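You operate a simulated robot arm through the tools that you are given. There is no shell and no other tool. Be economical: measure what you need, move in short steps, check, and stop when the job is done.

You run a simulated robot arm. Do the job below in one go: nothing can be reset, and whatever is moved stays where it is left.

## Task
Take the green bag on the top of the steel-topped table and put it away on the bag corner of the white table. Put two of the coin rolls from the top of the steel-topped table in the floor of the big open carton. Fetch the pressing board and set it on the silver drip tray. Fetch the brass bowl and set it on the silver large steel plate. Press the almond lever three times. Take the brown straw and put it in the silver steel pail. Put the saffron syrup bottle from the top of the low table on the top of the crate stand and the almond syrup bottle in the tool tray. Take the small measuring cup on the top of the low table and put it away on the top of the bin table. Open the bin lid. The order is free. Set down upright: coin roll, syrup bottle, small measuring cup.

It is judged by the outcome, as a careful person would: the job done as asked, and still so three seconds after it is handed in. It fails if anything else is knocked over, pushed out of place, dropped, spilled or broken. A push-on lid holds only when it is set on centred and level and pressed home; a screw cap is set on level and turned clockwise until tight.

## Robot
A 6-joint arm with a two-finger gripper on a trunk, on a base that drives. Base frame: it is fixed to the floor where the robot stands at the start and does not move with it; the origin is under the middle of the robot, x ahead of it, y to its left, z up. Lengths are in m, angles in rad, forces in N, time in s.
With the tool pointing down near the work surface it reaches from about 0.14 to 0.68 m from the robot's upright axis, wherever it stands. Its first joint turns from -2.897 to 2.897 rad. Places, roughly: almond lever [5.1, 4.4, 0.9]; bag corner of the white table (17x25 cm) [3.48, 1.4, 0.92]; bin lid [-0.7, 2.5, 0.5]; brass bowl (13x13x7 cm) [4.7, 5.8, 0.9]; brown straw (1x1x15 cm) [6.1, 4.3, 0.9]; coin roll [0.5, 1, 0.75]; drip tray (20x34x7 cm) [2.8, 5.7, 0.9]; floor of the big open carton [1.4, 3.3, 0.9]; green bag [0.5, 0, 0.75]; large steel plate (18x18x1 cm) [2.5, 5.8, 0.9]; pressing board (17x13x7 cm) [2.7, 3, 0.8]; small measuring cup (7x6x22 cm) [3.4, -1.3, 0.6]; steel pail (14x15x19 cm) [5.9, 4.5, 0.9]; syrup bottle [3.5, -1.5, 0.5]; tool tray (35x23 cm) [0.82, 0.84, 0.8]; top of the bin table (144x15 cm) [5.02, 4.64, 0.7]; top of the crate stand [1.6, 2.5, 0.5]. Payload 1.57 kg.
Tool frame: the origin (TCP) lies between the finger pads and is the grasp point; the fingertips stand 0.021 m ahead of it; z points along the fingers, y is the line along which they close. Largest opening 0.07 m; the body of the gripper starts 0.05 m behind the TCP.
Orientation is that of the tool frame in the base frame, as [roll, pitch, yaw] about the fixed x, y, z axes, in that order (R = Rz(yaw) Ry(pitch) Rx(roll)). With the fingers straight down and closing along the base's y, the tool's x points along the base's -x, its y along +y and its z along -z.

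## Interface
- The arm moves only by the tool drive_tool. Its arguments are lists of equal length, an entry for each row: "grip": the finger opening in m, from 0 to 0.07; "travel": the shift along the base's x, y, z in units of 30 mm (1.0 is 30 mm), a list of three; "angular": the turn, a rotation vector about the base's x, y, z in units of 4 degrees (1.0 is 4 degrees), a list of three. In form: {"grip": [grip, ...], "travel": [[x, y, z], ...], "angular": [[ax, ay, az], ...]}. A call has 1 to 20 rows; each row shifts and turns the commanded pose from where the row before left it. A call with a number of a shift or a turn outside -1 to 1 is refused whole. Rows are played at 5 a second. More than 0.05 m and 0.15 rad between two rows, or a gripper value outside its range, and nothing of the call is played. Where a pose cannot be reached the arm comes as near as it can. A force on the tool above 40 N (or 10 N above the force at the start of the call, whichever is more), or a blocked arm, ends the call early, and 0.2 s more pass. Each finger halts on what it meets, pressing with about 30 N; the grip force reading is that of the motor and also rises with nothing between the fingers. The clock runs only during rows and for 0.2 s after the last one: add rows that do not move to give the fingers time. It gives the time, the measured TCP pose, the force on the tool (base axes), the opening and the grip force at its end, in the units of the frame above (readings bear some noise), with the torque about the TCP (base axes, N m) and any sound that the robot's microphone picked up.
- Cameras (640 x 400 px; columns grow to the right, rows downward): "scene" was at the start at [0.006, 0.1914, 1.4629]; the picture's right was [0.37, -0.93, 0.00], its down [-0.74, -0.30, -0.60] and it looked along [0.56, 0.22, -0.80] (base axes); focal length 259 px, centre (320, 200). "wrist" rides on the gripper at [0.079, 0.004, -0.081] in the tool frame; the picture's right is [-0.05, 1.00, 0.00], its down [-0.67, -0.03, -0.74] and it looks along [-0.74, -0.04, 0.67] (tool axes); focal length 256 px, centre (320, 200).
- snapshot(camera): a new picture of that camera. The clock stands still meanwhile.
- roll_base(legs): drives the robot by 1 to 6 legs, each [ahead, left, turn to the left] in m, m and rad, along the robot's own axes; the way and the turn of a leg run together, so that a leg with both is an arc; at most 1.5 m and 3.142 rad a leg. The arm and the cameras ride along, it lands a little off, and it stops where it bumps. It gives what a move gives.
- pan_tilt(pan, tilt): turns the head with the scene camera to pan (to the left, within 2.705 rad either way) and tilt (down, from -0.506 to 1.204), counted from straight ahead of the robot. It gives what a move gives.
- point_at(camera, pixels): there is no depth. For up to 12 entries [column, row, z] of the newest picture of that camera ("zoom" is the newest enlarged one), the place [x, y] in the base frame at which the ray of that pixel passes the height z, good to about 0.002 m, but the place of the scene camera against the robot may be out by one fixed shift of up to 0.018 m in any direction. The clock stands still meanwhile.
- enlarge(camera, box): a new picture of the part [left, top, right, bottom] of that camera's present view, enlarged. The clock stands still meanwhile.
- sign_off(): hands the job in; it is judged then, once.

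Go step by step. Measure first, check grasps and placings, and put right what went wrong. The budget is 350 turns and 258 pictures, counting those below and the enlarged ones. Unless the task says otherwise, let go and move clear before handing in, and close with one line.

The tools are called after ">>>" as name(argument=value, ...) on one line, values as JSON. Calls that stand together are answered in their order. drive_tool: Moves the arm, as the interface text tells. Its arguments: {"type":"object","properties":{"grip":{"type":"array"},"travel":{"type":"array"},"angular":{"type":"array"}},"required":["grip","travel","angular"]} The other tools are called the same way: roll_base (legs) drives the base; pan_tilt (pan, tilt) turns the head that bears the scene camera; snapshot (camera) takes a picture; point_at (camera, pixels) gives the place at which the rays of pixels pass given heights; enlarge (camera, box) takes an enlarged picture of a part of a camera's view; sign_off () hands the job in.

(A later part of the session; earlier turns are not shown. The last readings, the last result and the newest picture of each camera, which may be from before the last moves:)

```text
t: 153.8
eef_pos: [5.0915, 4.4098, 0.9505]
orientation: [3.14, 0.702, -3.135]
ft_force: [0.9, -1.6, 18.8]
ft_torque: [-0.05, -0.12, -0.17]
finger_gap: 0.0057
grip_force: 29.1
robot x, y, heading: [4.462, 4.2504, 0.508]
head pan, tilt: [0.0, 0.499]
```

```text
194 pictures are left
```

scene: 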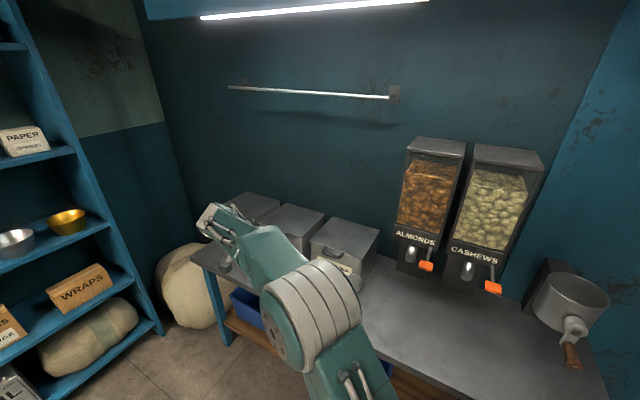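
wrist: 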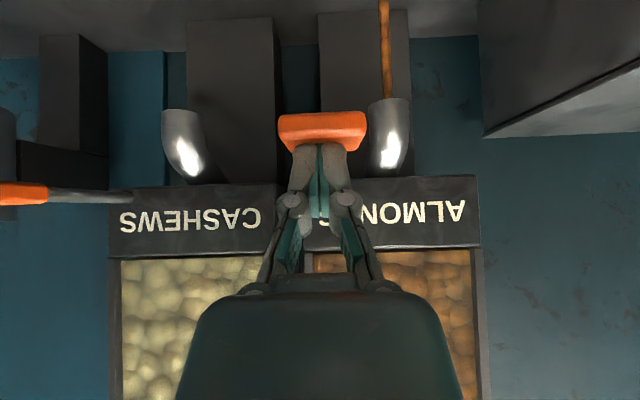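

Full stroke reached (18.8 N): almonds flow from the chute — that's press one. Release and press twice more, briefly.

>>> drive_tool(grip=[0, 0, 0, 0, 0], travel=[[0, 0, 0.6], [0, 0, 0.6], [0, 0, 0.2], [0, 0, 0], [0, 0, 0]], angular=[[0, 0, 0], [0, 0, 0], [0, 0, 0], [0, 0, 0], [0, 0, 0]])

>>> snapshot(camera="wrist")

```text
t: 155.0
eef_pos: [5.0919, 4.4084, 0.9907]
orientation: [-3.141, 0.699, -3.133]
ft_force: [0.2, -0.7, 0.2]
ft_torque: [-0.01, 0.01, 0.0]
finger_gap: 0.0002
grip_force: 29.1
robot x, y, heading: [4.4663, 4.2482, 0.512]
head pan, tilt: [0.0, 0.499]
```

```text
193 pictures are left
```

wrist: 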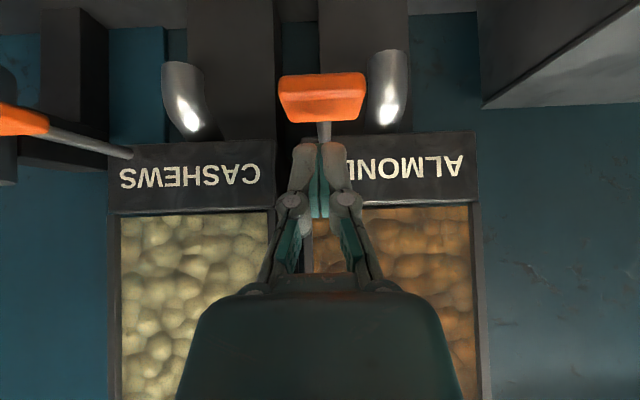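

Released: paddle back, flow stopped. Second press.

>>> drive_tool(grip=[0, 0, 0, 0], travel=[[0, 0, -0.6], [0, 0, -0.6], [0, 0, -0.15], [0, 0, 0]], angular=[[0, 0, 0], [0, 0, 0], [0, 0, 0], [0, 0, 0]])

>>> snapshot(camera="wrist")

>>> drive_tool(grip=[0, 0, 0, 0, 0], travel=[[0, 0, 0.6], [0, 0, 0.6], [0, 0, 0.15], [0, 0, 0], [0, 0, 0]], angular=[[0, 0, 0], [0, 0, 0], [0, 0, 0], [0, 0, 0], [0, 0, 0]])

```text
t: 156.0
eef_pos: [5.0919, 4.4078, 0.9507]
orientation: [3.141, 0.7, -3.133]
ft_force: [-1.5, -3.0, 10.7]
ft_torque: [-0.04, -0.04, -0.02]
finger_gap: 0.0059
grip_force: 28.4
robot x, y, heading: [4.4665, 4.2483, 0.508]
head pan, tilt: [0.0, 0.499]
```

```text
192 pictures are left
```

wrist: 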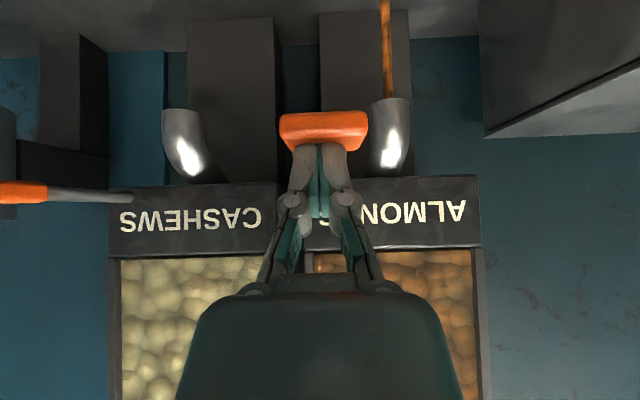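

```text
t: 157.2
eef_pos: [5.0933, 4.41, 0.9896]
orientation: [3.14, 0.7, -3.134]
ft_force: [-0.6, 0.2, 0.4]
ft_torque: [0.0, 0.0, 0.03]
finger_gap: 0.0
grip_force: 28.4
robot x, y, heading: [4.4631, 4.247, 0.513]
head pan, tilt: [0.0, 0.499]
```

Press two dispensed too. Third press.

>>> drive_tool(grip=[0, 0, 0, 0], travel=[[0, 0, -0.6], [0, 0, -0.6], [0, 0, -0.15], [0, 0, 0]], angular=[[0, 0, 0], [0, 0, 0], [0, 0, 0], [0, 0, 0]])

>>> snapshot(camera="wrist")

>>> drive_tool(grip=[0, 0, 0, 0, 0, 0, 0, 0, 0, 0], travel=[[0, 0, 0.6], [0, 0, 0.6], [0, 0, 0.6], [0, 0, 0.6], [-0.9, 0, 0.5], [-0.9, 0, 0.5], [-0.9, 0, 0], [-0.9, 0, 0], [-0.9, 0, 0], [-0.9, 0, 0]], angular=[[0, 0, 0], [0, 0, 0], [0, 0, 0], [0, 0, 0], [0, 0, 0], [0, 0, 0], [0, 0, 0], [0, 0, 0], [0, 0, 0], [0, 0, 0]])

>>> snapshot(camera="scene")

```text
t: 158.2
eef_pos: [5.0917, 4.4109, 0.9512]
orientation: [-3.141, 0.701, -3.132]
ft_force: [2.6, 3.1, 7.1]
ft_torque: [0.05, -0.09, 0.06]
finger_gap: 0.006
grip_force: 28.7
robot x, y, heading: [4.4631, 4.2487, 0.51]
head pan, tilt: [0.0, 0.499]
```

```text
191 pictures are left
```

wrist: 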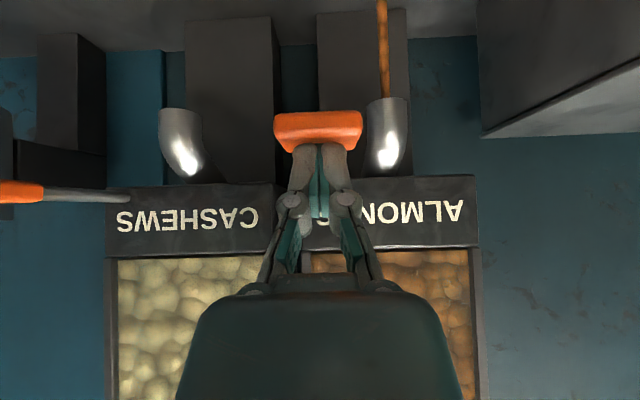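

```text
t: 160.4
eef_pos: [4.9294, 4.4083, 1.0505]
orientation: [-3.141, 0.699, -3.133]
ft_force: [0.0, -0.6, -0.3]
ft_torque: [-0.01, 0.03, 0.02]
finger_gap: 0.0
grip_force: 28.8
robot x, y, heading: [4.4632, 4.247, 0.51]
head pan, tilt: [0.0, 0.499]
```

```text
190 pictures are left
```

scene: 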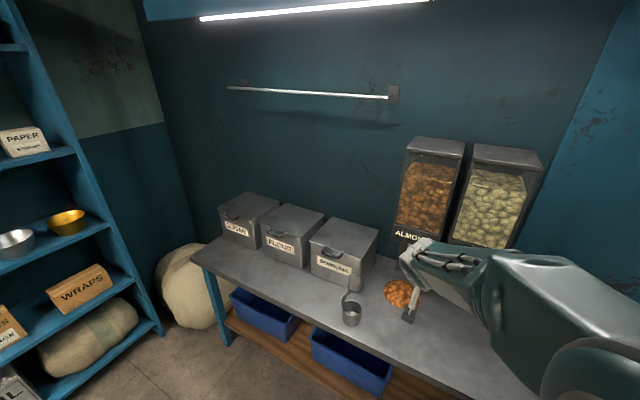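

Three presses done; the almonds lie in a heap under the chute. Next the brass bowl on the shelf (70,220): retract, back off and turn to face the shelf.

>>> drive_tool(grip=[0.03, 0.03, 0.03, 0.03, 0.03, 0.03], travel=[[-1, 0, 0.3], [-1, 0, 0.3], [-1, 0, 0.3], [-1, 0, 0], [-1, 0, 0], [-0.5, 0, 0]], angular=[[0, 0, 1], [0, 0, 1], [0, 0, 1], [0, 0, 1], [0, 0, 1], [0, 0, 1]])

>>> roll_base(legs=[[-0.1, 0.1, 0], [0, 0, 1.06], [0.35, 0, 0]])

>>> pan_tilt(pan=0.0, tilt=0.4)

>>> snapshot(camera="scene")

>>> snapshot(camera="wrist")

```text
t: 161.8
eef_pos: [4.7631, 4.4097, 1.0773]
orientation: [-3.141, 0.699, -2.712]
ft_force: [-0.1, -0.6, 0.2]
ft_torque: [-0.02, 0.01, -0.02]
finger_gap: 0.0302
grip_force: 0.0
robot x, y, heading: [4.466, 4.2499, 0.509]
head pan, tilt: [0.0, 0.499]
```

```text
t: 167.7
eef_pos: [4.3508, 4.9858, 1.0776]
orientation: [3.141, 0.699, -1.677]
ft_force: [0.3, 1.5, -0.1]
ft_torque: [0.01, 0.01, -0.02]
finger_gap: 0.0301
grip_force: 0.0
robot x, y, heading: [4.3392, 4.6442, 1.547]
head pan, tilt: [0.0, 0.499]
```

```text
t: 168.3
eef_pos: [4.3494, 4.9862, 1.0768]
orientation: [-3.141, 0.698, -1.678]
ft_force: [-0.1, -0.8, 0.7]
ft_torque: [-0.02, 0.03, -0.02]
finger_gap: 0.0302
grip_force: 0.1
robot x, y, heading: [4.3364, 4.6424, 1.549]
head pan, tilt: [0.0, 0.4]
```

```text
189 pictures are left
```

scene: 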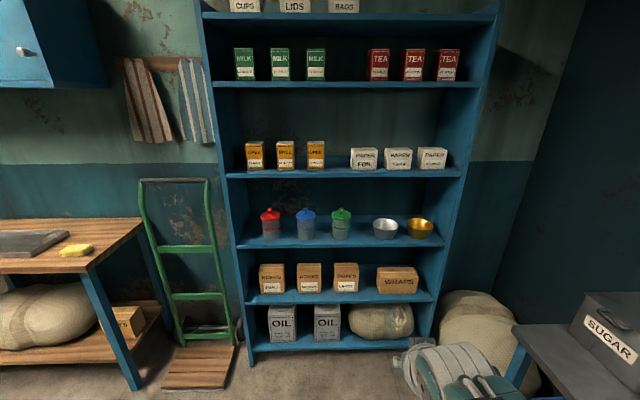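

```text
188 pictures are left
```

wrist: 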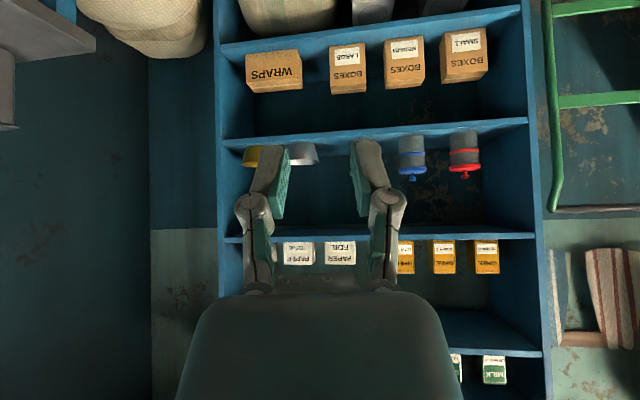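

Brass bowl at scene (420,228), right end of the middle shelf. Move closer.

>>> point_at(camera="scene", pixels=[[420, 236, 0.88], [385, 238, 0.88], [440, 243, 0.88], [253, 363, 0], [417, 340, 0.1]])

>>> roll_base(legs=[[0.4, -0.1, 0.02]])

>>> pan_tilt(pan=-0.25, tilt=0.5)

>>> snapshot(camera="scene")

>>> snapshot(camera="wrist")

```text
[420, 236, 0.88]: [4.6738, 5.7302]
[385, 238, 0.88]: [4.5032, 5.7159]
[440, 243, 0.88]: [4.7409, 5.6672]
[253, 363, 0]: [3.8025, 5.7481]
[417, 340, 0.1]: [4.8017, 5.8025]
```

```text
t: 170.9
eef_pos: [4.4513, 5.3751, 1.0763]
orientation: [3.142, 0.699, -1.669]
ft_force: [0.3, -1.0, 0.0]
ft_torque: [0.02, 0.02, 0.02]
finger_gap: 0.0299
grip_force: 0.0
robot x, y, heading: [4.4438, 5.0333, 1.554]
head pan, tilt: [0.0, 0.4]
```

```text
t: 171.6
eef_pos: [4.4535, 5.3745, 1.076]
orientation: [3.141, 0.699, -1.669]
ft_force: [-0.8, 0.8, 0.5]
ft_torque: [-0.01, -0.01, -0.03]
finger_gap: 0.0301
grip_force: 0.1
robot x, y, heading: [4.4406, 5.0325, 1.558]
head pan, tilt: [-0.25, 0.499]
```

```text
187 pictures are left
```

scene: 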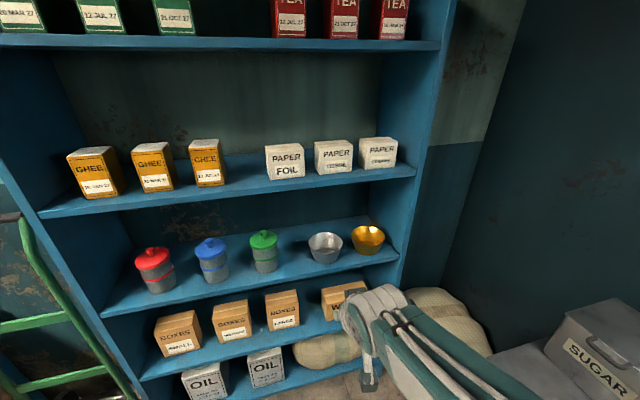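

```text
186 pictures are left
```

wrist: 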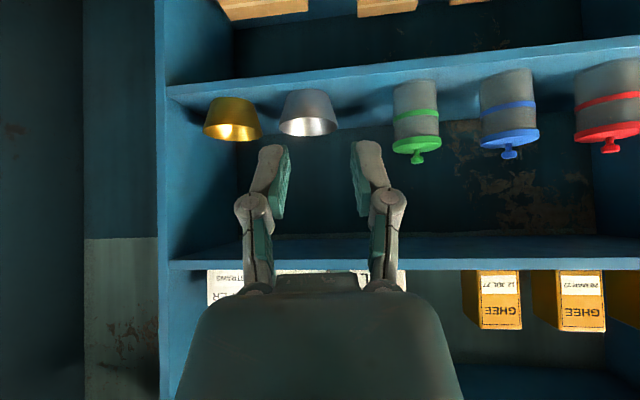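

Estimated bowl: centre ≈(4.705,5.79), rim z≈0.915, shelf ≈0.845, upper shelf ≈1.15. I'll roll the gripper 90° to pinch the front rim, with ~30° tilt.

>>> drive_tool(grip=[0.04, 0.04, 0.04, 0.04, 0.04, 0.04, 0.04, 0.04, 0.04, 0.04, 0.04, 0.04, 0.04, 0.04, 0.04, 0.04, 0.04, 0.04, 0.04, 0.04], travel=[[0, 0, 0], [0, 0, 0], [0, 0, 0], [0, 0, 0], [0, 0, 0], [0, 0, 0], [0, 0, 0], [0, 0, 0], [0, 0, 0], [0, 0, 0], [0, 0, 0], [0, 0, 0], [0, 0, 0], [0, 0, 0], [0, 0, 0], [0, 0, 0], [0, 0, 0], [0, 0, 0], [0, 0, 0], [0, 0, 0]], angular=[[0.071, 0.72, -0.861], [0.071, 0.72, -0.861], [0.071, 0.72, -0.861], [0.071, 0.72, -0.861], [0.071, 0.72, -0.861], [0.071, 0.72, -0.861], [0.071, 0.72, -0.861], [0.071, 0.72, -0.861], [0.071, 0.72, -0.861], [0.071, 0.72, -0.861], [0.071, 0.72, -0.861], [0.071, 0.72, -0.861], [0.071, 0.72, -0.861], [0.071, 0.72, -0.861], [0.071, 0.72, -0.861], [0.071, 0.72, -0.861], [0.071, 0.72, -0.861], [0.071, 0.72, -0.861], [0.071, 0.72, -0.861], [0.071, 0.72, -0.861]])

>>> drive_tool(grip=[0.04, 0.04, 0.04], travel=[[0, 0, 0], [0, 0, 0], [0, 0, 0]], angular=[[-0.9, 0, 0.5], [-0.8, 0, 0.5], [-0.8, 0, 0.4]])

>>> snapshot(camera="wrist")

>>> snapshot(camera="scene")

```text
t: 175.8
eef_pos: [4.4535, 5.3736, 1.0765]
orientation: [2.442, 0.0, 3.042]
ft_force: [1.0, -0.3, -0.2]
ft_torque: [0.04, 0.0, 0.01]
finger_gap: 0.0398
grip_force: 0.1
robot x, y, heading: [4.4447, 5.0347, 1.554]
head pan, tilt: [-0.25, 0.499]
```

```text
t: 176.6
eef_pos: [4.4526, 5.3745, 1.0758]
orientation: [2.616, 0.009, -3.139]
ft_force: [0.1, 1.1, 0.7]
ft_torque: [-0.01, 0.0, 0.03]
finger_gap: 0.0398
grip_force: 0.1
robot x, y, heading: [4.4421, 5.0335, 1.553]
head pan, tilt: [-0.25, 0.499]
```

```text
185 pictures are left
```

wrist: 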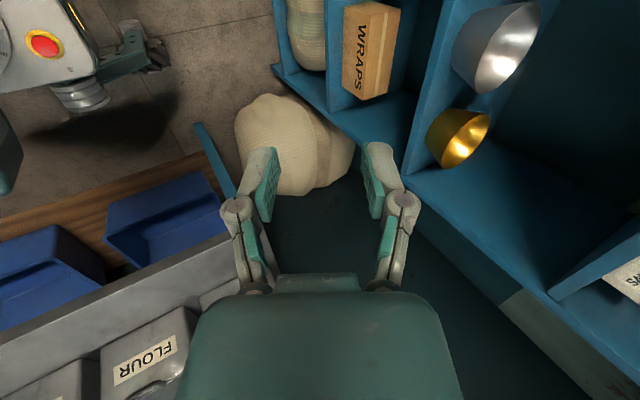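

```text
184 pictures are left
```

scene: 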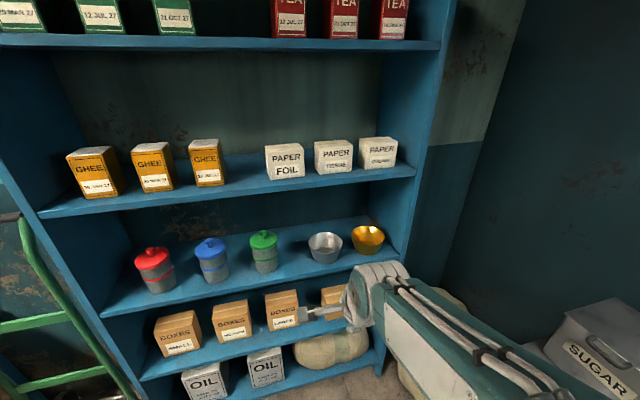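

The wrist camera now looks along the shelf at the bowl (460,135). Zoom on it.

>>> enlarge(camera="wrist", box=[400, 60, 560, 180])

```text
3.33 times, centred on (480, 120) of wrist
```

zoom: 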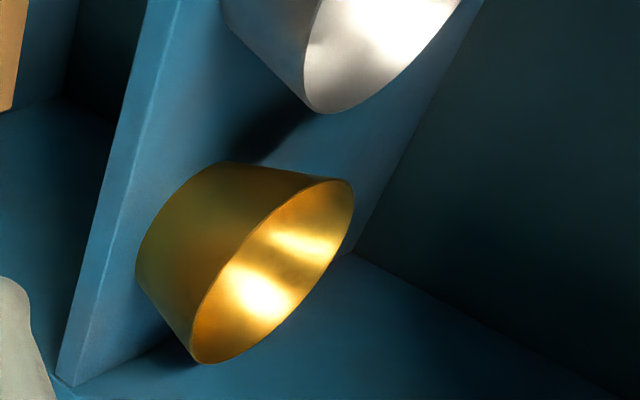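

Triangulated rim centre ≈(4.69,5.778,0.921), radius ~6.5 cm; front rim at y≈5.713. Drive a bit closer first.

>>> roll_base(legs=[[0.1, -0.1, 0]])

>>> snapshot(camera="wrist")

```text
t: 178.0
eef_pos: [4.5529, 5.4714, 1.0764]
orientation: [2.616, 0.011, -3.138]
ft_force: [-0.5, -0.4, -1.4]
ft_torque: [0.0, 0.03, 0.0]
finger_gap: 0.0401
grip_force: 0.1
robot x, y, heading: [4.5455, 5.1319, 1.555]
head pan, tilt: [-0.25, 0.499]
```

```text
182 pictures are left
```

wrist: 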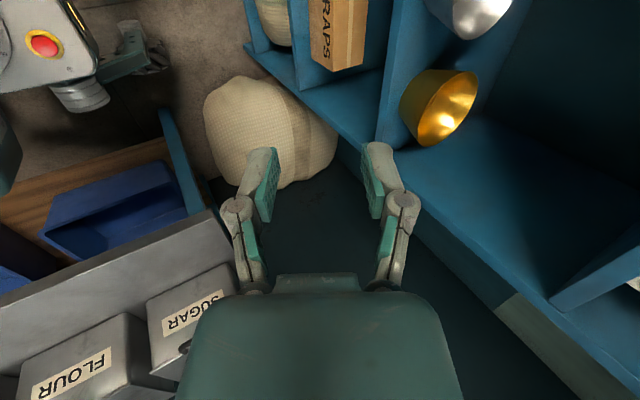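

Rim centre refined to ≈(4.68,5.776,0.925). Move to the pre-grasp point above the front rim.

>>> drive_tool(grip=[0.045, 0.045, 0.045, 0.045, 0.045, 0.045, 0.045, 0.045], travel=[[0.605, 0.9, -0.3], [0.605, 0.9, -0.3], [0.605, 0.9, -0.3], [0.605, 0.9, -0.3], [0.605, 0.9, -0.3], [0.605, 0.9, -0.3], [0.605, 0.9, -0.3], [0, 0, 0]], angular=[[0, 0, 0], [0, 0, 0], [0, 0, 0], [0, 0, 0], [0, 0, 0], [0, 0, 0], [0, 0, 0], [0, 0, 0]])

>>> snapshot(camera="wrist")

>>> snapshot(camera="scene")

```text
t: 179.8
eef_pos: [4.686, 5.6587, 1.0103]
orientation: [2.618, 0.006, -3.139]
ft_force: [-1.1, 0.9, -0.1]
ft_torque: [0.01, -0.02, 0.0]
finger_gap: 0.0449
grip_force: 0.0
robot x, y, heading: [4.5451, 5.1314, 1.558]
head pan, tilt: [-0.25, 0.499]
```

```text
181 pictures are left
```

wrist: 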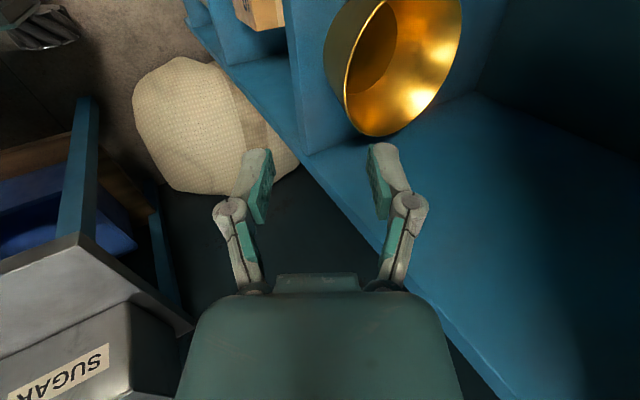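

```text
180 pictures are left
```

scene: 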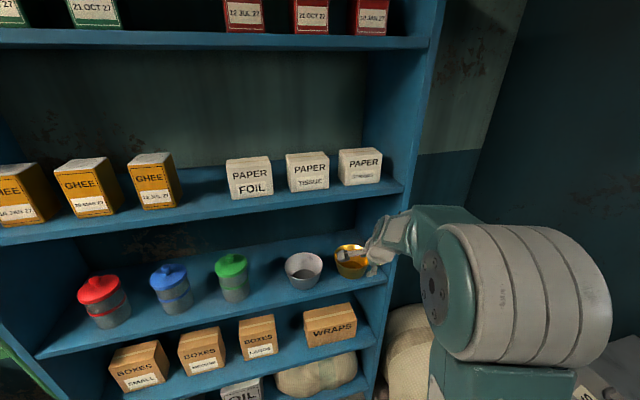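

Front rim's leftmost point is at (343,80); the approach line projects at (320,85). Shift +y 18 mm and advance halfway.

>>> drive_tool(grip=[0.045, 0.045, 0.045, 0.045], travel=[[0, 0.55, 0], [0, 0.5, -0.866], [0, 0.35, -0.6], [0, 0, 0]], angular=[[0, 0, 0], [0, 0, 0], [0, 0, 0], [0, 0, 0]])

>>> snapshot(camera="wrist")

```text
t: 180.8
eef_pos: [4.6839, 5.7, 0.9701]
orientation: [2.617, 0.005, -3.139]
ft_force: [0.8, 0.1, -0.3]
ft_torque: [0.01, -0.02, -0.02]
finger_gap: 0.0453
grip_force: 0.1
robot x, y, heading: [4.5421, 5.1283, 1.555]
head pan, tilt: [-0.25, 0.499]
```

```text
179 pictures are left
```

wrist: 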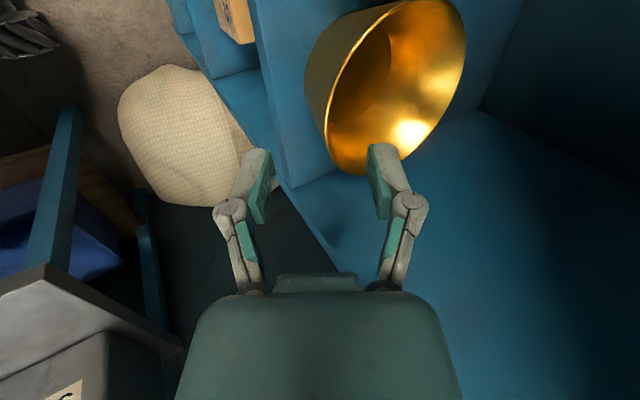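

The rim's left edge (326,125) is on the approach line; advance 6 cm and close.

>>> drive_tool(grip=[0.045, 0.045, 0.045, 0.045, 0.045], travel=[[0, 0.33, -0.55], [0, 0.33, -0.55], [0, 0.2, -0.35], [0, 0.15, -0.25], [0, 0, 0]], angular=[[0, 0, 0], [0, 0, 0], [0, 0, 0], [0, 0, 0], [0, 0, 0]])

>>> snapshot(camera="wrist")

```text
t: 182.0
eef_pos: [4.6838, 5.7332, 0.9195]
orientation: [2.618, 0.005, -3.14]
ft_force: [-0.1, 0.4, -0.7]
ft_torque: [0.04, -0.01, 0.0]
finger_gap: 0.0448
grip_force: 0.1
robot x, y, heading: [4.5449, 5.1305, 1.553]
head pan, tilt: [-0.25, 0.499]
```

```text
178 pictures are left
```

wrist: 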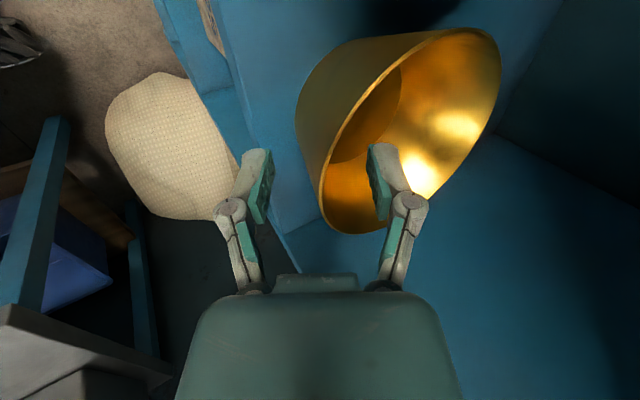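

The rim edge now sits right at the TCP (320,185). Advance 12 mm more and close.

>>> drive_tool(grip=[0.045, 0.045, 0.0, 0.0, 0.0, 0.0, 0.0], travel=[[0, 0.2, -0.35], [0, 0, 0], [0, 0, 0], [0, 0, 0], [0, 0, 0], [0, 0, 0], [0, 0, 0]], angular=[[0, 0, 0], [0, 0, 0], [0, 0, 0], [0, 0, 0], [0, 0, 0], [0, 0, 0], [0, 0, 0]])

>>> snapshot(camera="wrist")

```text
t: 183.6
eef_pos: [4.683, 5.7392, 0.9094]
orientation: [2.618, 0.005, -3.14]
ft_force: [-0.8, 0.1, -1.2]
ft_torque: [-0.06, -0.01, 0.02]
finger_gap: 0.006
grip_force: 30.3
robot x, y, heading: [4.5435, 5.1308, 1.556]
head pan, tilt: [-0.25, 0.499]
```

```text
177 pictures are left
```

wrist: 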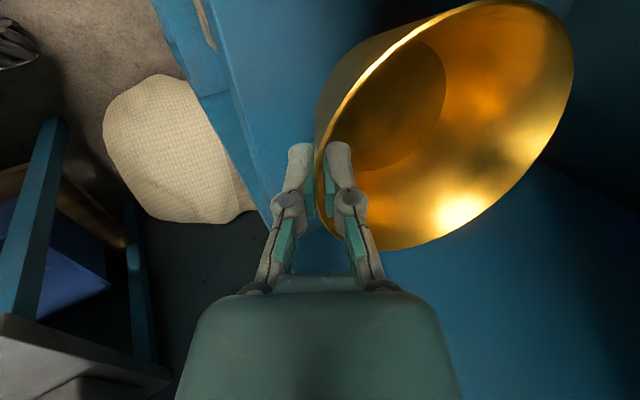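

Gripped at 6 mm wall. Lift 3 cm and draw out of the shelf.

>>> drive_tool(grip=[0, 0, 0, 0, 0, 0, 0, 0, 0, 0, 0, 0], travel=[[0, 0, 0.3], [0, 0, 0.3], [0, 0, 0.5], [0, 0, 0.3], [0, -0.7, 0], [0, -0.7, 0], [0, -0.7, 0], [0, -0.7, 0], [0, -0.7, 0], [0, -0.7, 0], [0, -0.7, 0], [0, -0.7, 0]], angular=[[0, 0, 0], [0, 0, 0], [0, 0, 0], [0, 0, 0], [0, 0, 0], [0, 0, 0], [0, 0, 0], [0, 0, 0], [0, 0, 0], [0, 0, 0], [0, 0, 0], [0, 0, 0]])

>>> snapshot(camera="wrist")

>>> snapshot(camera="scene")

```text
t: 186.2
eef_pos: [4.6827, 5.5722, 0.9494]
orientation: [2.617, 0.005, -3.139]
ft_force: [-0.5, -0.4, -1.4]
ft_torque: [-0.09, 0.04, 0.01]
finger_gap: 0.006
grip_force: 30.0
robot x, y, heading: [4.5466, 5.1287, 1.557]
head pan, tilt: [-0.25, 0.499]
```

```text
176 pictures are left
```

wrist: 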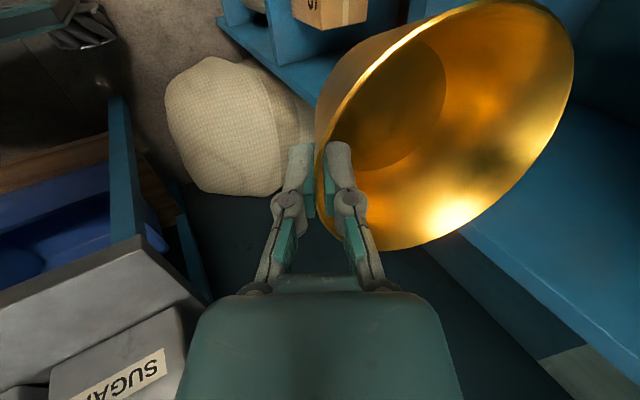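

```text
175 pictures are left
```

scene: 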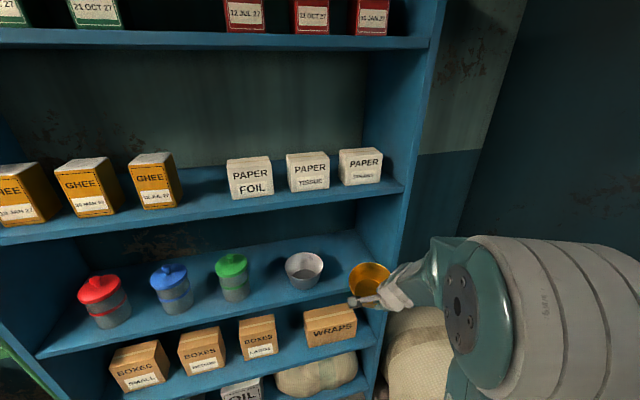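

The bowl is held firmly. Retract higher and drive left to the wooden table with the plate.

>>> drive_tool(grip=[0, 0, 0, 0, 0, 0], travel=[[-0.3, -1, 0.7], [-0.3, -1, 0.7], [-0.3, -1, 0.7], [-0.3, -1, 0.7], [-0.3, -1, 0.7], [-0.3, 0, 0.7]], angular=[[0, 0, 0], [0, 0, 0], [0, 0, 0], [0, 0, 0], [0, 0, 0], [0, 0, 0]])

>>> roll_base(legs=[[-0.3, 0, 0], [0, 1.4, 0.01], [0, 0.35, 0]])

>>> pan_tilt(pan=0.0, tilt=0.55)

>>> snapshot(camera="scene")

```text
t: 187.6
eef_pos: [4.629, 5.4192, 1.0761]
orientation: [2.615, 0.005, -3.14]
ft_force: [-0.3, 0.8, -0.9]
ft_torque: [-0.11, 0.01, -0.02]
finger_gap: 0.006
grip_force: 29.7
robot x, y, heading: [4.544, 5.1331, 1.556]
head pan, tilt: [-0.25, 0.499]
```

```text
t: 198.1
eef_pos: [2.8556, 5.1092, 1.0759]
orientation: [2.617, 0.003, -3.099]
ft_force: [0.6, -0.6, -1.6]
ft_torque: [-0.1, 0.01, 0.01]
finger_gap: 0.0062
grip_force: 30.3
robot x, y, heading: [2.7792, 4.8173, 1.597]
head pan, tilt: [-0.25, 0.499]
```

```text
t: 198.9
eef_pos: [2.8539, 5.1096, 1.0763]
orientation: [2.616, 0.005, -3.097]
ft_force: [-0.4, -0.7, -1.6]
ft_torque: [-0.1, 0.02, -0.01]
finger_gap: 0.006
grip_force: 30.3
robot x, y, heading: [2.7823, 4.8146, 1.589]
head pan, tilt: [0.0, 0.55]
```

```text
174 pictures are left
```

scene: 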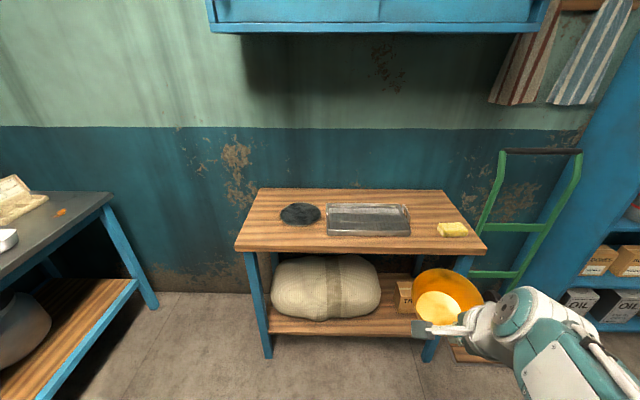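

Plate at (300,214), drip tray at (368,218), sponge at (452,230). Measure.

>>> point_at(camera="scene", pixels=[[300, 214, 0.88], [279, 214, 0.88], [321, 214, 0.88], [300, 202, 0.88], [300, 226, 0.88], [236, 248, 0.88], [486, 252, 0.88], [327, 233, 0.88], [410, 235, 0.88], [405, 204, 0.9], [330, 203, 0.9]])

>>> enlarge(camera="scene", box=[230, 170, 490, 290])

```text
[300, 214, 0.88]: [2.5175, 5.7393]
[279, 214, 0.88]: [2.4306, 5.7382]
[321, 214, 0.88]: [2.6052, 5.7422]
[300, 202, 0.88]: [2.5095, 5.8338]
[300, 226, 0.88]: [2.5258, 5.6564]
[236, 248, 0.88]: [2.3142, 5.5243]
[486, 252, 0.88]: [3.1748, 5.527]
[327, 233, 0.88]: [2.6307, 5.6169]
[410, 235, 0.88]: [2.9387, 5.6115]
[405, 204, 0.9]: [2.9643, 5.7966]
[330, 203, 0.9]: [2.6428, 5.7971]
```

```text
2.46 times, centred on (360, 230) of scene
```

zoom: 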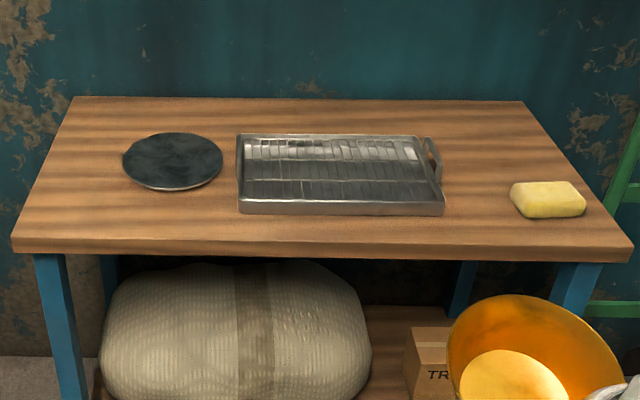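

Plate centre ≈(2.517,5.74), table z≈0.88. Drive in front of it.

>>> roll_base(legs=[[0.27, 0.24, -0.02]])

>>> snapshot(camera="scene")

>>> snapshot(camera="wrist")

```text
t: 201.2
eef_pos: [2.6221, 5.3845, 1.0764]
orientation: [2.616, 0.003, -3.121]
ft_force: [-0.6, -0.2, -1.0]
ft_torque: [-0.1, -0.01, -0.03]
finger_gap: 0.0061
grip_force: 29.5
robot x, y, heading: [2.5428, 5.0928, 1.576]
head pan, tilt: [0.0, 0.55]
```

```text
172 pictures are left
```

scene: 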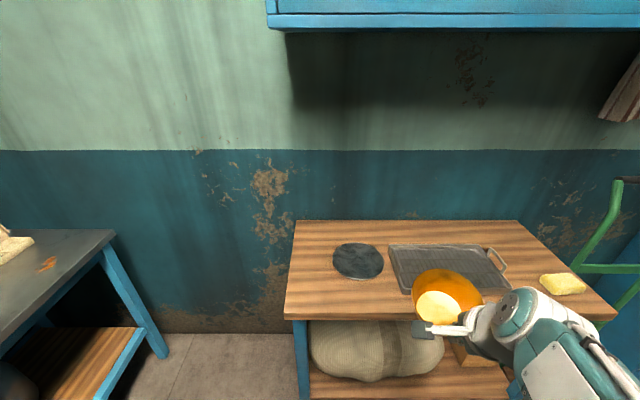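

```text
171 pictures are left
```

wrist: 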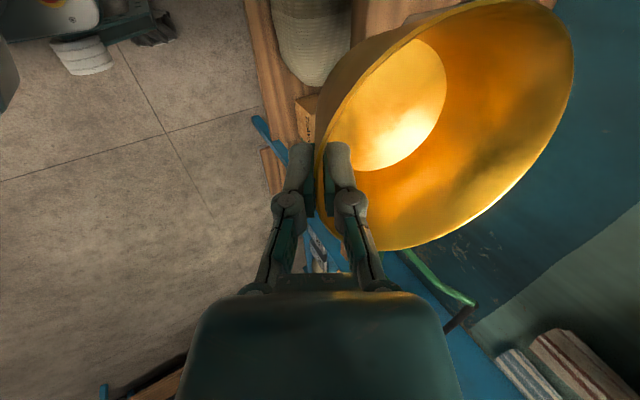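

Measure plate, bowl rim from this nearer view.

>>> enlarge(camera="scene", box=[320, 220, 520, 350])

>>> point_at(camera="scene", pixels=[[358, 261, 0.885], [333, 262, 0.885], [383, 262, 0.885], [358, 244, 0.885], [358, 280, 0.885], [289, 320, 0.875]])

```text
3.08 times, centred on (420, 285) of scene
```

zoom: 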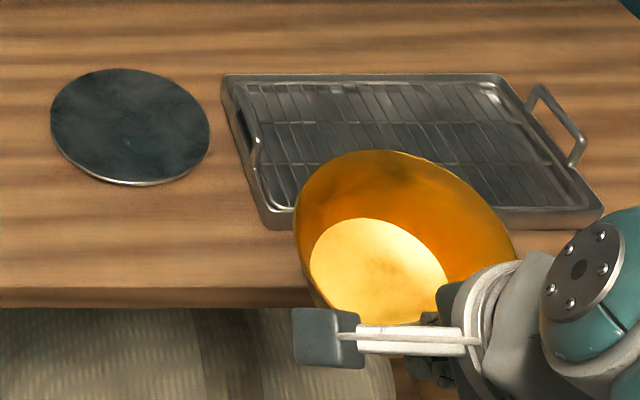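

```text
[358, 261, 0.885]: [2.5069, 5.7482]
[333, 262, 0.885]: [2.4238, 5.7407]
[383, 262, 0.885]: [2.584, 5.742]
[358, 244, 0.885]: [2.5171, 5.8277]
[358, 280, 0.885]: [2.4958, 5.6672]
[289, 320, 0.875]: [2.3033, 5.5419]
```

The bowl is likely tipped ~12° (far rim up) by the pinch. Level it by rotating −12° about x while moving over the plate, still high.

>>> drive_tool(grip=[0, 0, 0, 0, 0, 0, 0, 0, 0, 0], travel=[[-0.4, 1, 0.1], [-0.4, 1, 0.1], [-0.4, 1, 0.1], [-0.4, 1, 0], [-0.4, 1, 0], [-0.4, 1, 0], [-0.4, 1, 0], [-0.4, 1, 0], [-0.4, 1, 0], [-0.2, 0.8, 0]], angular=[[-0.3, 0, 0], [-0.3, 0, 0], [-0.3, 0, 0], [-0.3, 0, 0], [-0.3, 0, 0], [-0.3, 0, 0], [-0.3, 0, 0], [-0.3, 0, 0], [-0.3, 0, 0], [-0.3, 0, 0]])

>>> enlarge(camera="scene", box=[280, 180, 480, 310])

>>> snapshot(camera="wrist")

```text
t: 203.4
eef_pos: [2.504, 5.6808, 1.087]
orientation: [2.827, -0.001, -3.121]
ft_force: [0.7, 0.5, -0.9]
ft_torque: [-0.1, 0.0, -0.02]
finger_gap: 0.0059
grip_force: 30.0
robot x, y, heading: [2.5477, 5.0971, 1.574]
head pan, tilt: [0.0, 0.55]
```

```text
3.08 times, centred on (380, 245) of scene
```

zoom: 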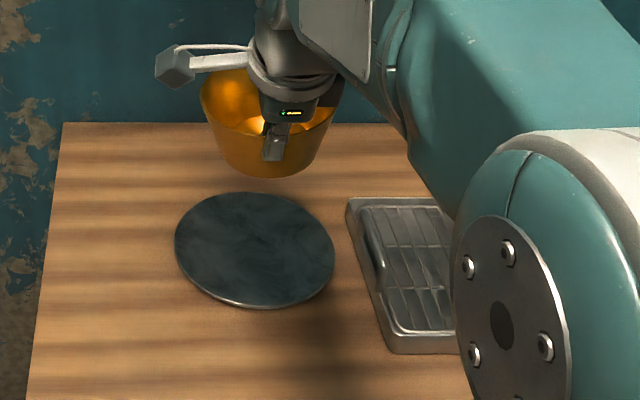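

```text
168 pictures are left
```

wrist: 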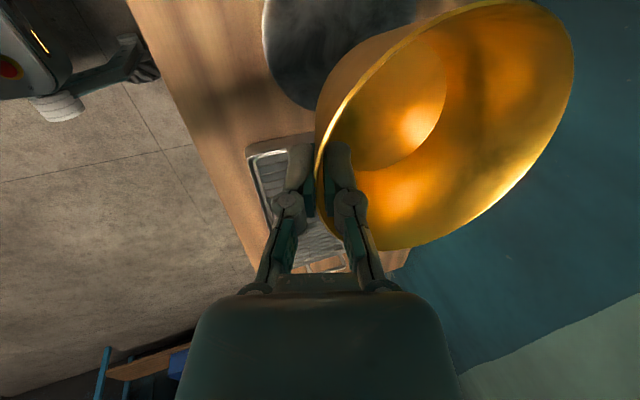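

Bowl looks level and over the plate (wrist gives plate centre ≈(2.50,5.753)). Shift +y 1.5 cm and lower.

>>> drive_tool(grip=[0, 0, 0, 0, 0, 0], travel=[[0, 0.5, 0], [0, 0, -1], [0, 0, -1], [0, 0, -1], [0, 0, -0.6], [0, 0, 0]], angular=[[0, 0, 0], [0, 0, 0], [0, 0, 0], [0, 0, 0], [0, 0, 0], [0, 0, 0]])

>>> enlarge(camera="scene", box=[280, 180, 480, 310])

```text
t: 204.8
eef_pos: [2.5049, 5.6932, 0.9756]
orientation: [2.826, -0.001, -3.12]
ft_force: [0.1, 0.6, -1.1]
ft_torque: [-0.04, 0.02, -0.01]
finger_gap: 0.006
grip_force: 29.7
robot x, y, heading: [2.541, 5.0908, 1.572]
head pan, tilt: [0.0, 0.55]
```

```text
3.08 times, centred on (380, 245) of scene
```

zoom: 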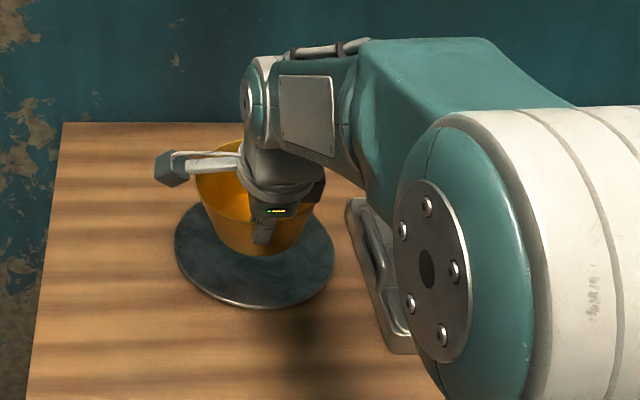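

Well centred. Lower slowly until contact.

>>> drive_tool(grip=[0, 0, 0, 0, 0], travel=[[0, 0, -0.3], [0, 0, -0.2], [0, 0, -0.15], [0, 0, -0.15], [0, 0, 0]], angular=[[0, 0, 0], [0, 0, 0], [0, 0, 0], [0, 0, 0], [0, 0, 0]])

```text
t: 206.0
eef_pos: [2.5077, 5.6944, 0.9514]
orientation: [2.827, -0.002, -3.122]
ft_force: [0.1, 0.2, -1.8]
ft_torque: [-0.07, -0.01, 0.0]
finger_gap: 0.0062
grip_force: 30.5
robot x, y, heading: [2.5429, 5.0921, 1.572]
head pan, tilt: [0.0, 0.55]
```

>>> drive_tool(grip=[0, 0, 0, 0, 0], travel=[[0, 0, -0.12], [0, 0, -0.12], [0, 0, -0.12], [0, 0, -0.12], [0, 0, 0]], angular=[[0, 0, 0], [0, 0, 0], [0, 0, 0], [0, 0, 0], [0, 0, 0]])

>>> enlarge(camera="scene", box=[280, 180, 480, 310])

```text
t: 207.2
eef_pos: [2.5056, 5.6922, 0.9393]
orientation: [2.827, 0.0, -3.12]
ft_force: [-0.8, 0.6, -2.3]
ft_torque: [-0.08, 0.01, 0.0]
finger_gap: 0.0061
grip_force: 29.7
robot x, y, heading: [2.5422, 5.0956, 1.572]
head pan, tilt: [0.0, 0.55]
```

```text
3.08 times, centred on (380, 245) of scene
```

zoom: 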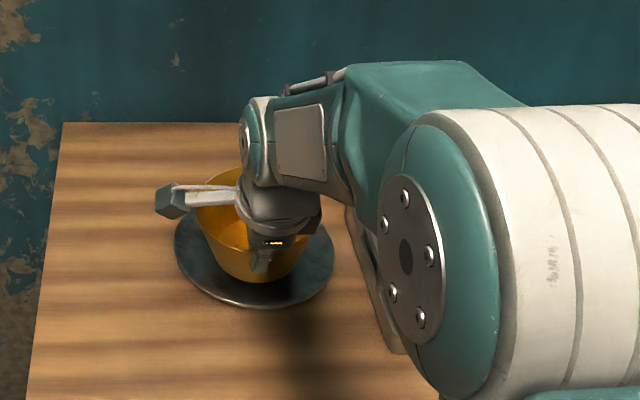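

No contact force yet; continue down in small steps.

>>> drive_tool(grip=[0, 0, 0, 0, 0, 0], travel=[[0, 0, -0.1], [0, 0, -0.1], [0, 0, -0.1], [0, 0, -0.1], [0, 0, -0.1], [0, 0, 0]], angular=[[0, 0, 0], [0, 0, 0], [0, 0, 0], [0, 0, 0], [0, 0, 0], [0, 0, 0]])

```text
t: 208.6
eef_pos: [2.5061, 5.6935, 0.9229]
orientation: [2.828, 0.0, -3.119]
ft_force: [0.3, 0.0, -1.7]
ft_torque: [-0.07, 0.0, 0.0]
finger_gap: 0.0061
grip_force: 30.0
robot x, y, heading: [2.537, 5.0919, 1.574]
head pan, tilt: [0.0, 0.55]
```

>>> drive_tool(grip=[0, 0, 0, 0, 0], travel=[[0, 0, -0.1], [0, 0, -0.1], [0, 0, -0.1], [0, 0, -0.1], [0, 0, 0]], angular=[[0, 0, 0], [0, 0, 0], [0, 0, 0], [0, 0, 0], [0, 0, 0]])

>>> enlarge(camera="scene", box=[280, 180, 480, 310])

>>> snapshot(camera="wrist")

```text
t: 209.8
eef_pos: [2.5078, 5.6956, 0.913]
orientation: [2.821, 0.0, -3.121]
ft_force: [4.1, 7.2, 26.6]
ft_torque: [0.9, 0.14, -0.16]
finger_gap: 0.0062
grip_force: 30.0
robot x, y, heading: [2.5387, 5.0934, 1.574]
head pan, tilt: [0.0, 0.55]
```

```text
3.08 times, centred on (380, 245) of scene
```

zoom: 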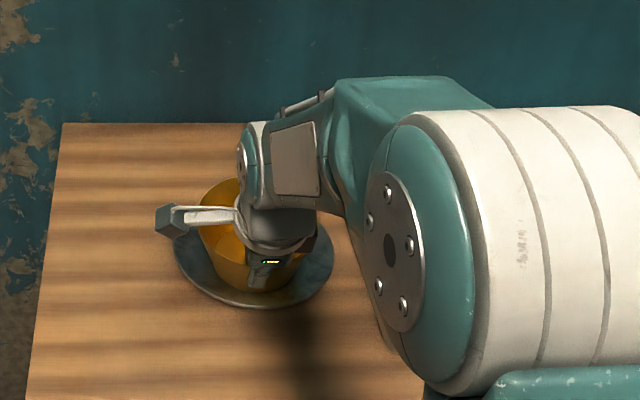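

```text
164 pictures are left
```

wrist: 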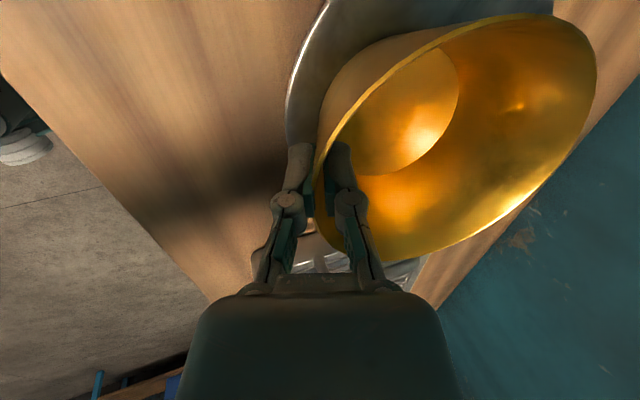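

Contact (27 N). Ease up 2 mm, open, and back out along the tool axis.

>>> drive_tool(grip=[0, 0.012, 0.03, 0.03, 0.03, 0.03, 0.03, 0.03, 0.03, 0.03, 0.03], travel=[[0, 0, 0.07], [0, 0, 0], [0, 0, 0], [0, 0, 0], [0, -0.2, 0.6], [0, -0.3, 0.9], [0, -0.3, 0.9], [0, -0.5, 0.9], [0, -0.9, 0.9], [0, -0.9, 0.5], [0, -0.9, 0]], angular=[[0, 0, 0], [0, 0, 0], [0, 0, 0], [0, 0, 0], [0, 0, 0], [0, 0, 0], [0, 0, 0], [0, 0, 0], [0, 0, 0], [0, 0, 0], [0, 0, 0]])

>>> snapshot(camera="scene")

>>> enlarge(camera="scene", box=[280, 200, 480, 330])

```text
t: 212.2
eef_pos: [2.5066, 5.5739, 1.0516]
orientation: [2.828, -0.002, -3.118]
ft_force: [0.2, 0.1, -1.0]
ft_torque: [-0.03, -0.02, -0.01]
finger_gap: 0.0302
grip_force: 0.0
robot x, y, heading: [2.5388, 5.0928, 1.574]
head pan, tilt: [0.0, 0.55]
```

```text
163 pictures are left
```

scene: 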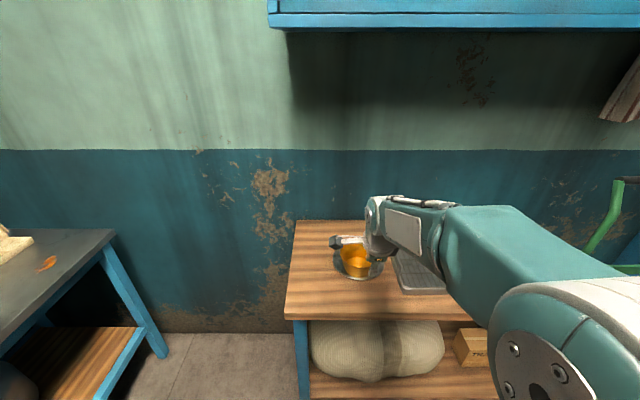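

```text
3.08 times, centred on (380, 265) of scene
```

zoom: 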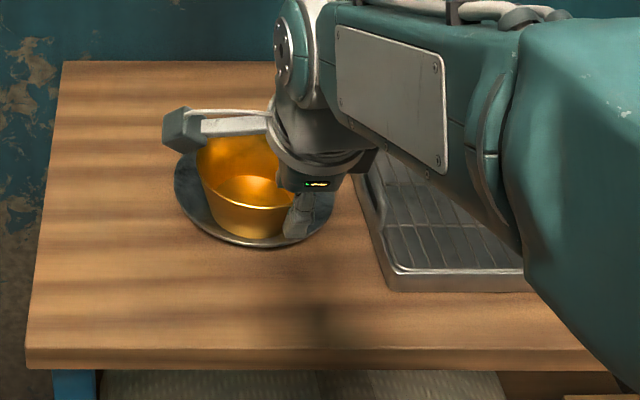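

Bowl stands on the plate. Tuck the arm upright and drive toward the pressing-board table at (2.7,3.0).

>>> drive_tool(grip=[0.07, 0.07, 0.07, 0.07, 0.07, 0.07, 0.07], travel=[[0, -1, 0.2], [0, -1, 0.2], [0, -1, 0.2], [0, -1, 0.2], [0, -1, 0.2], [0, -1, 0.2], [0, -1, 0.2]], angular=[[0, 0, 0], [-0.75, 0, 0], [-0.75, 0, 0], [-0.75, 0, 0], [-0.75, 0, 0], [-0.75, 0, 0], [-0.75, 0, 0]])

>>> roll_base(legs=[[-0.4, 0, 0], [0, 0, 1.57], [0, 0, 1.57], [0.6, 0, 0]])

>>> pan_tilt(pan=0.0, tilt=0.5)

>>> snapshot(camera="scene")

```text
t: 213.8
eef_pos: [2.5063, 5.3622, 1.0968]
orientation: [3.141, -0.009, -3.118]
ft_force: [-0.4, 0.6, 0.3]
ft_torque: [-0.01, 0.02, -0.01]
finger_gap: 0.0702
grip_force: 0.0
robot x, y, heading: [2.5428, 5.0921, 1.575]
head pan, tilt: [0.0, 0.55]
```

```text
t: 227.1
eef_pos: [2.6086, 3.8265, 1.0973]
orientation: [3.138, -0.006, 0.046]
ft_force: [-0.1, 0.0, -0.7]
ft_torque: [0.0, 0.0, -0.02]
finger_gap: 0.0701
grip_force: 0.0
robot x, y, heading: [2.5663, 4.0946, -1.537]
head pan, tilt: [0.0, 0.55]
```

```text
t: 227.7
eef_pos: [2.6078, 3.8286, 1.097]
orientation: [3.139, -0.006, 0.045]
ft_force: [-0.4, -0.4, 0.7]
ft_torque: [-0.02, -0.03, -0.01]
finger_gap: 0.0699
grip_force: 0.0
robot x, y, heading: [2.5677, 4.0952, -1.54]
head pan, tilt: [0.0, 0.499]
```

```text
161 pictures are left
```

scene: 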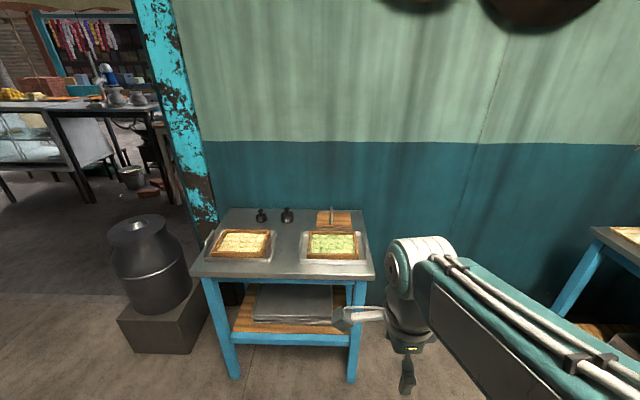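

The pressing board with an upright handle is at (333,218) behind the trays. Zoom.

>>> enlarge(camera="scene", box=[190, 190, 390, 290])

>>> point_at(camera="scene", pixels=[[333, 218, 0.76], [317, 226, 0.76], [352, 227, 0.76], [350, 211, 0.76], [318, 211, 0.76], [372, 280, 0.74], [190, 275, 0.74], [220, 208, 0.74]])

```text
3.20 times, centred on (290, 240) of scene
```

zoom: 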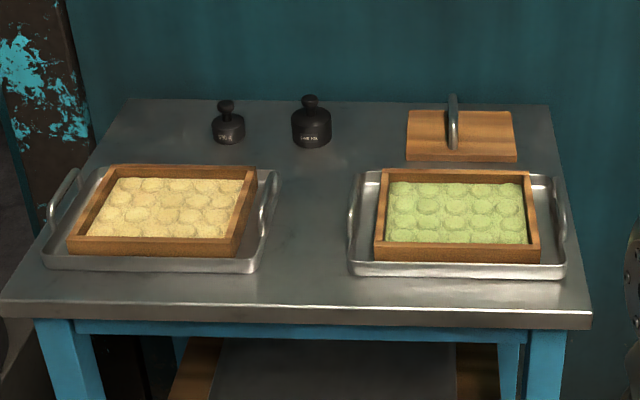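

```text
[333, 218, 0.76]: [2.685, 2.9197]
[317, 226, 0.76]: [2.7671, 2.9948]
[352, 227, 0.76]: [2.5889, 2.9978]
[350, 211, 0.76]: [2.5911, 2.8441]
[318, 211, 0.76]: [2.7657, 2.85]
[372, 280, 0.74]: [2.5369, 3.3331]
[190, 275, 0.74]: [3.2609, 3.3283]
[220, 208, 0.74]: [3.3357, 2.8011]
```

Board at x 2.59–2.77, y 2.85–3.0, handle along y. Drive up to the table.

>>> roll_base(legs=[[0.5, 0.05, -0.03]])

>>> snapshot(camera="wrist")

```text
t: 230.7
eef_pos: [2.6552, 3.3196, 1.0966]
orientation: [3.139, -0.009, 0.014]
ft_force: [0.3, 0.5, -0.1]
ft_torque: [0.0, 0.0, -0.01]
finger_gap: 0.0699
grip_force: 0.0
robot x, y, heading: [2.6203, 3.5905, -1.575]
head pan, tilt: [0.0, 0.499]
```

```text
159 pictures are left
```

wrist: 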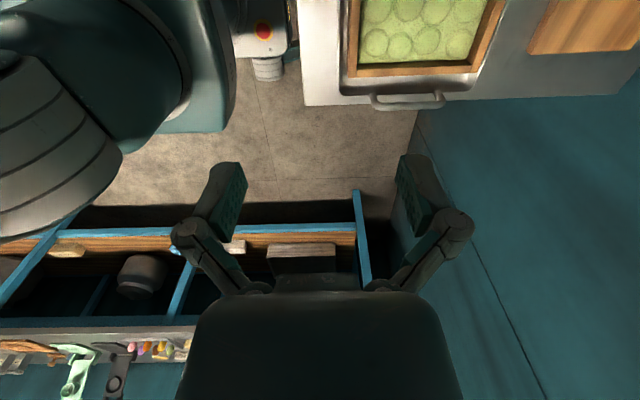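

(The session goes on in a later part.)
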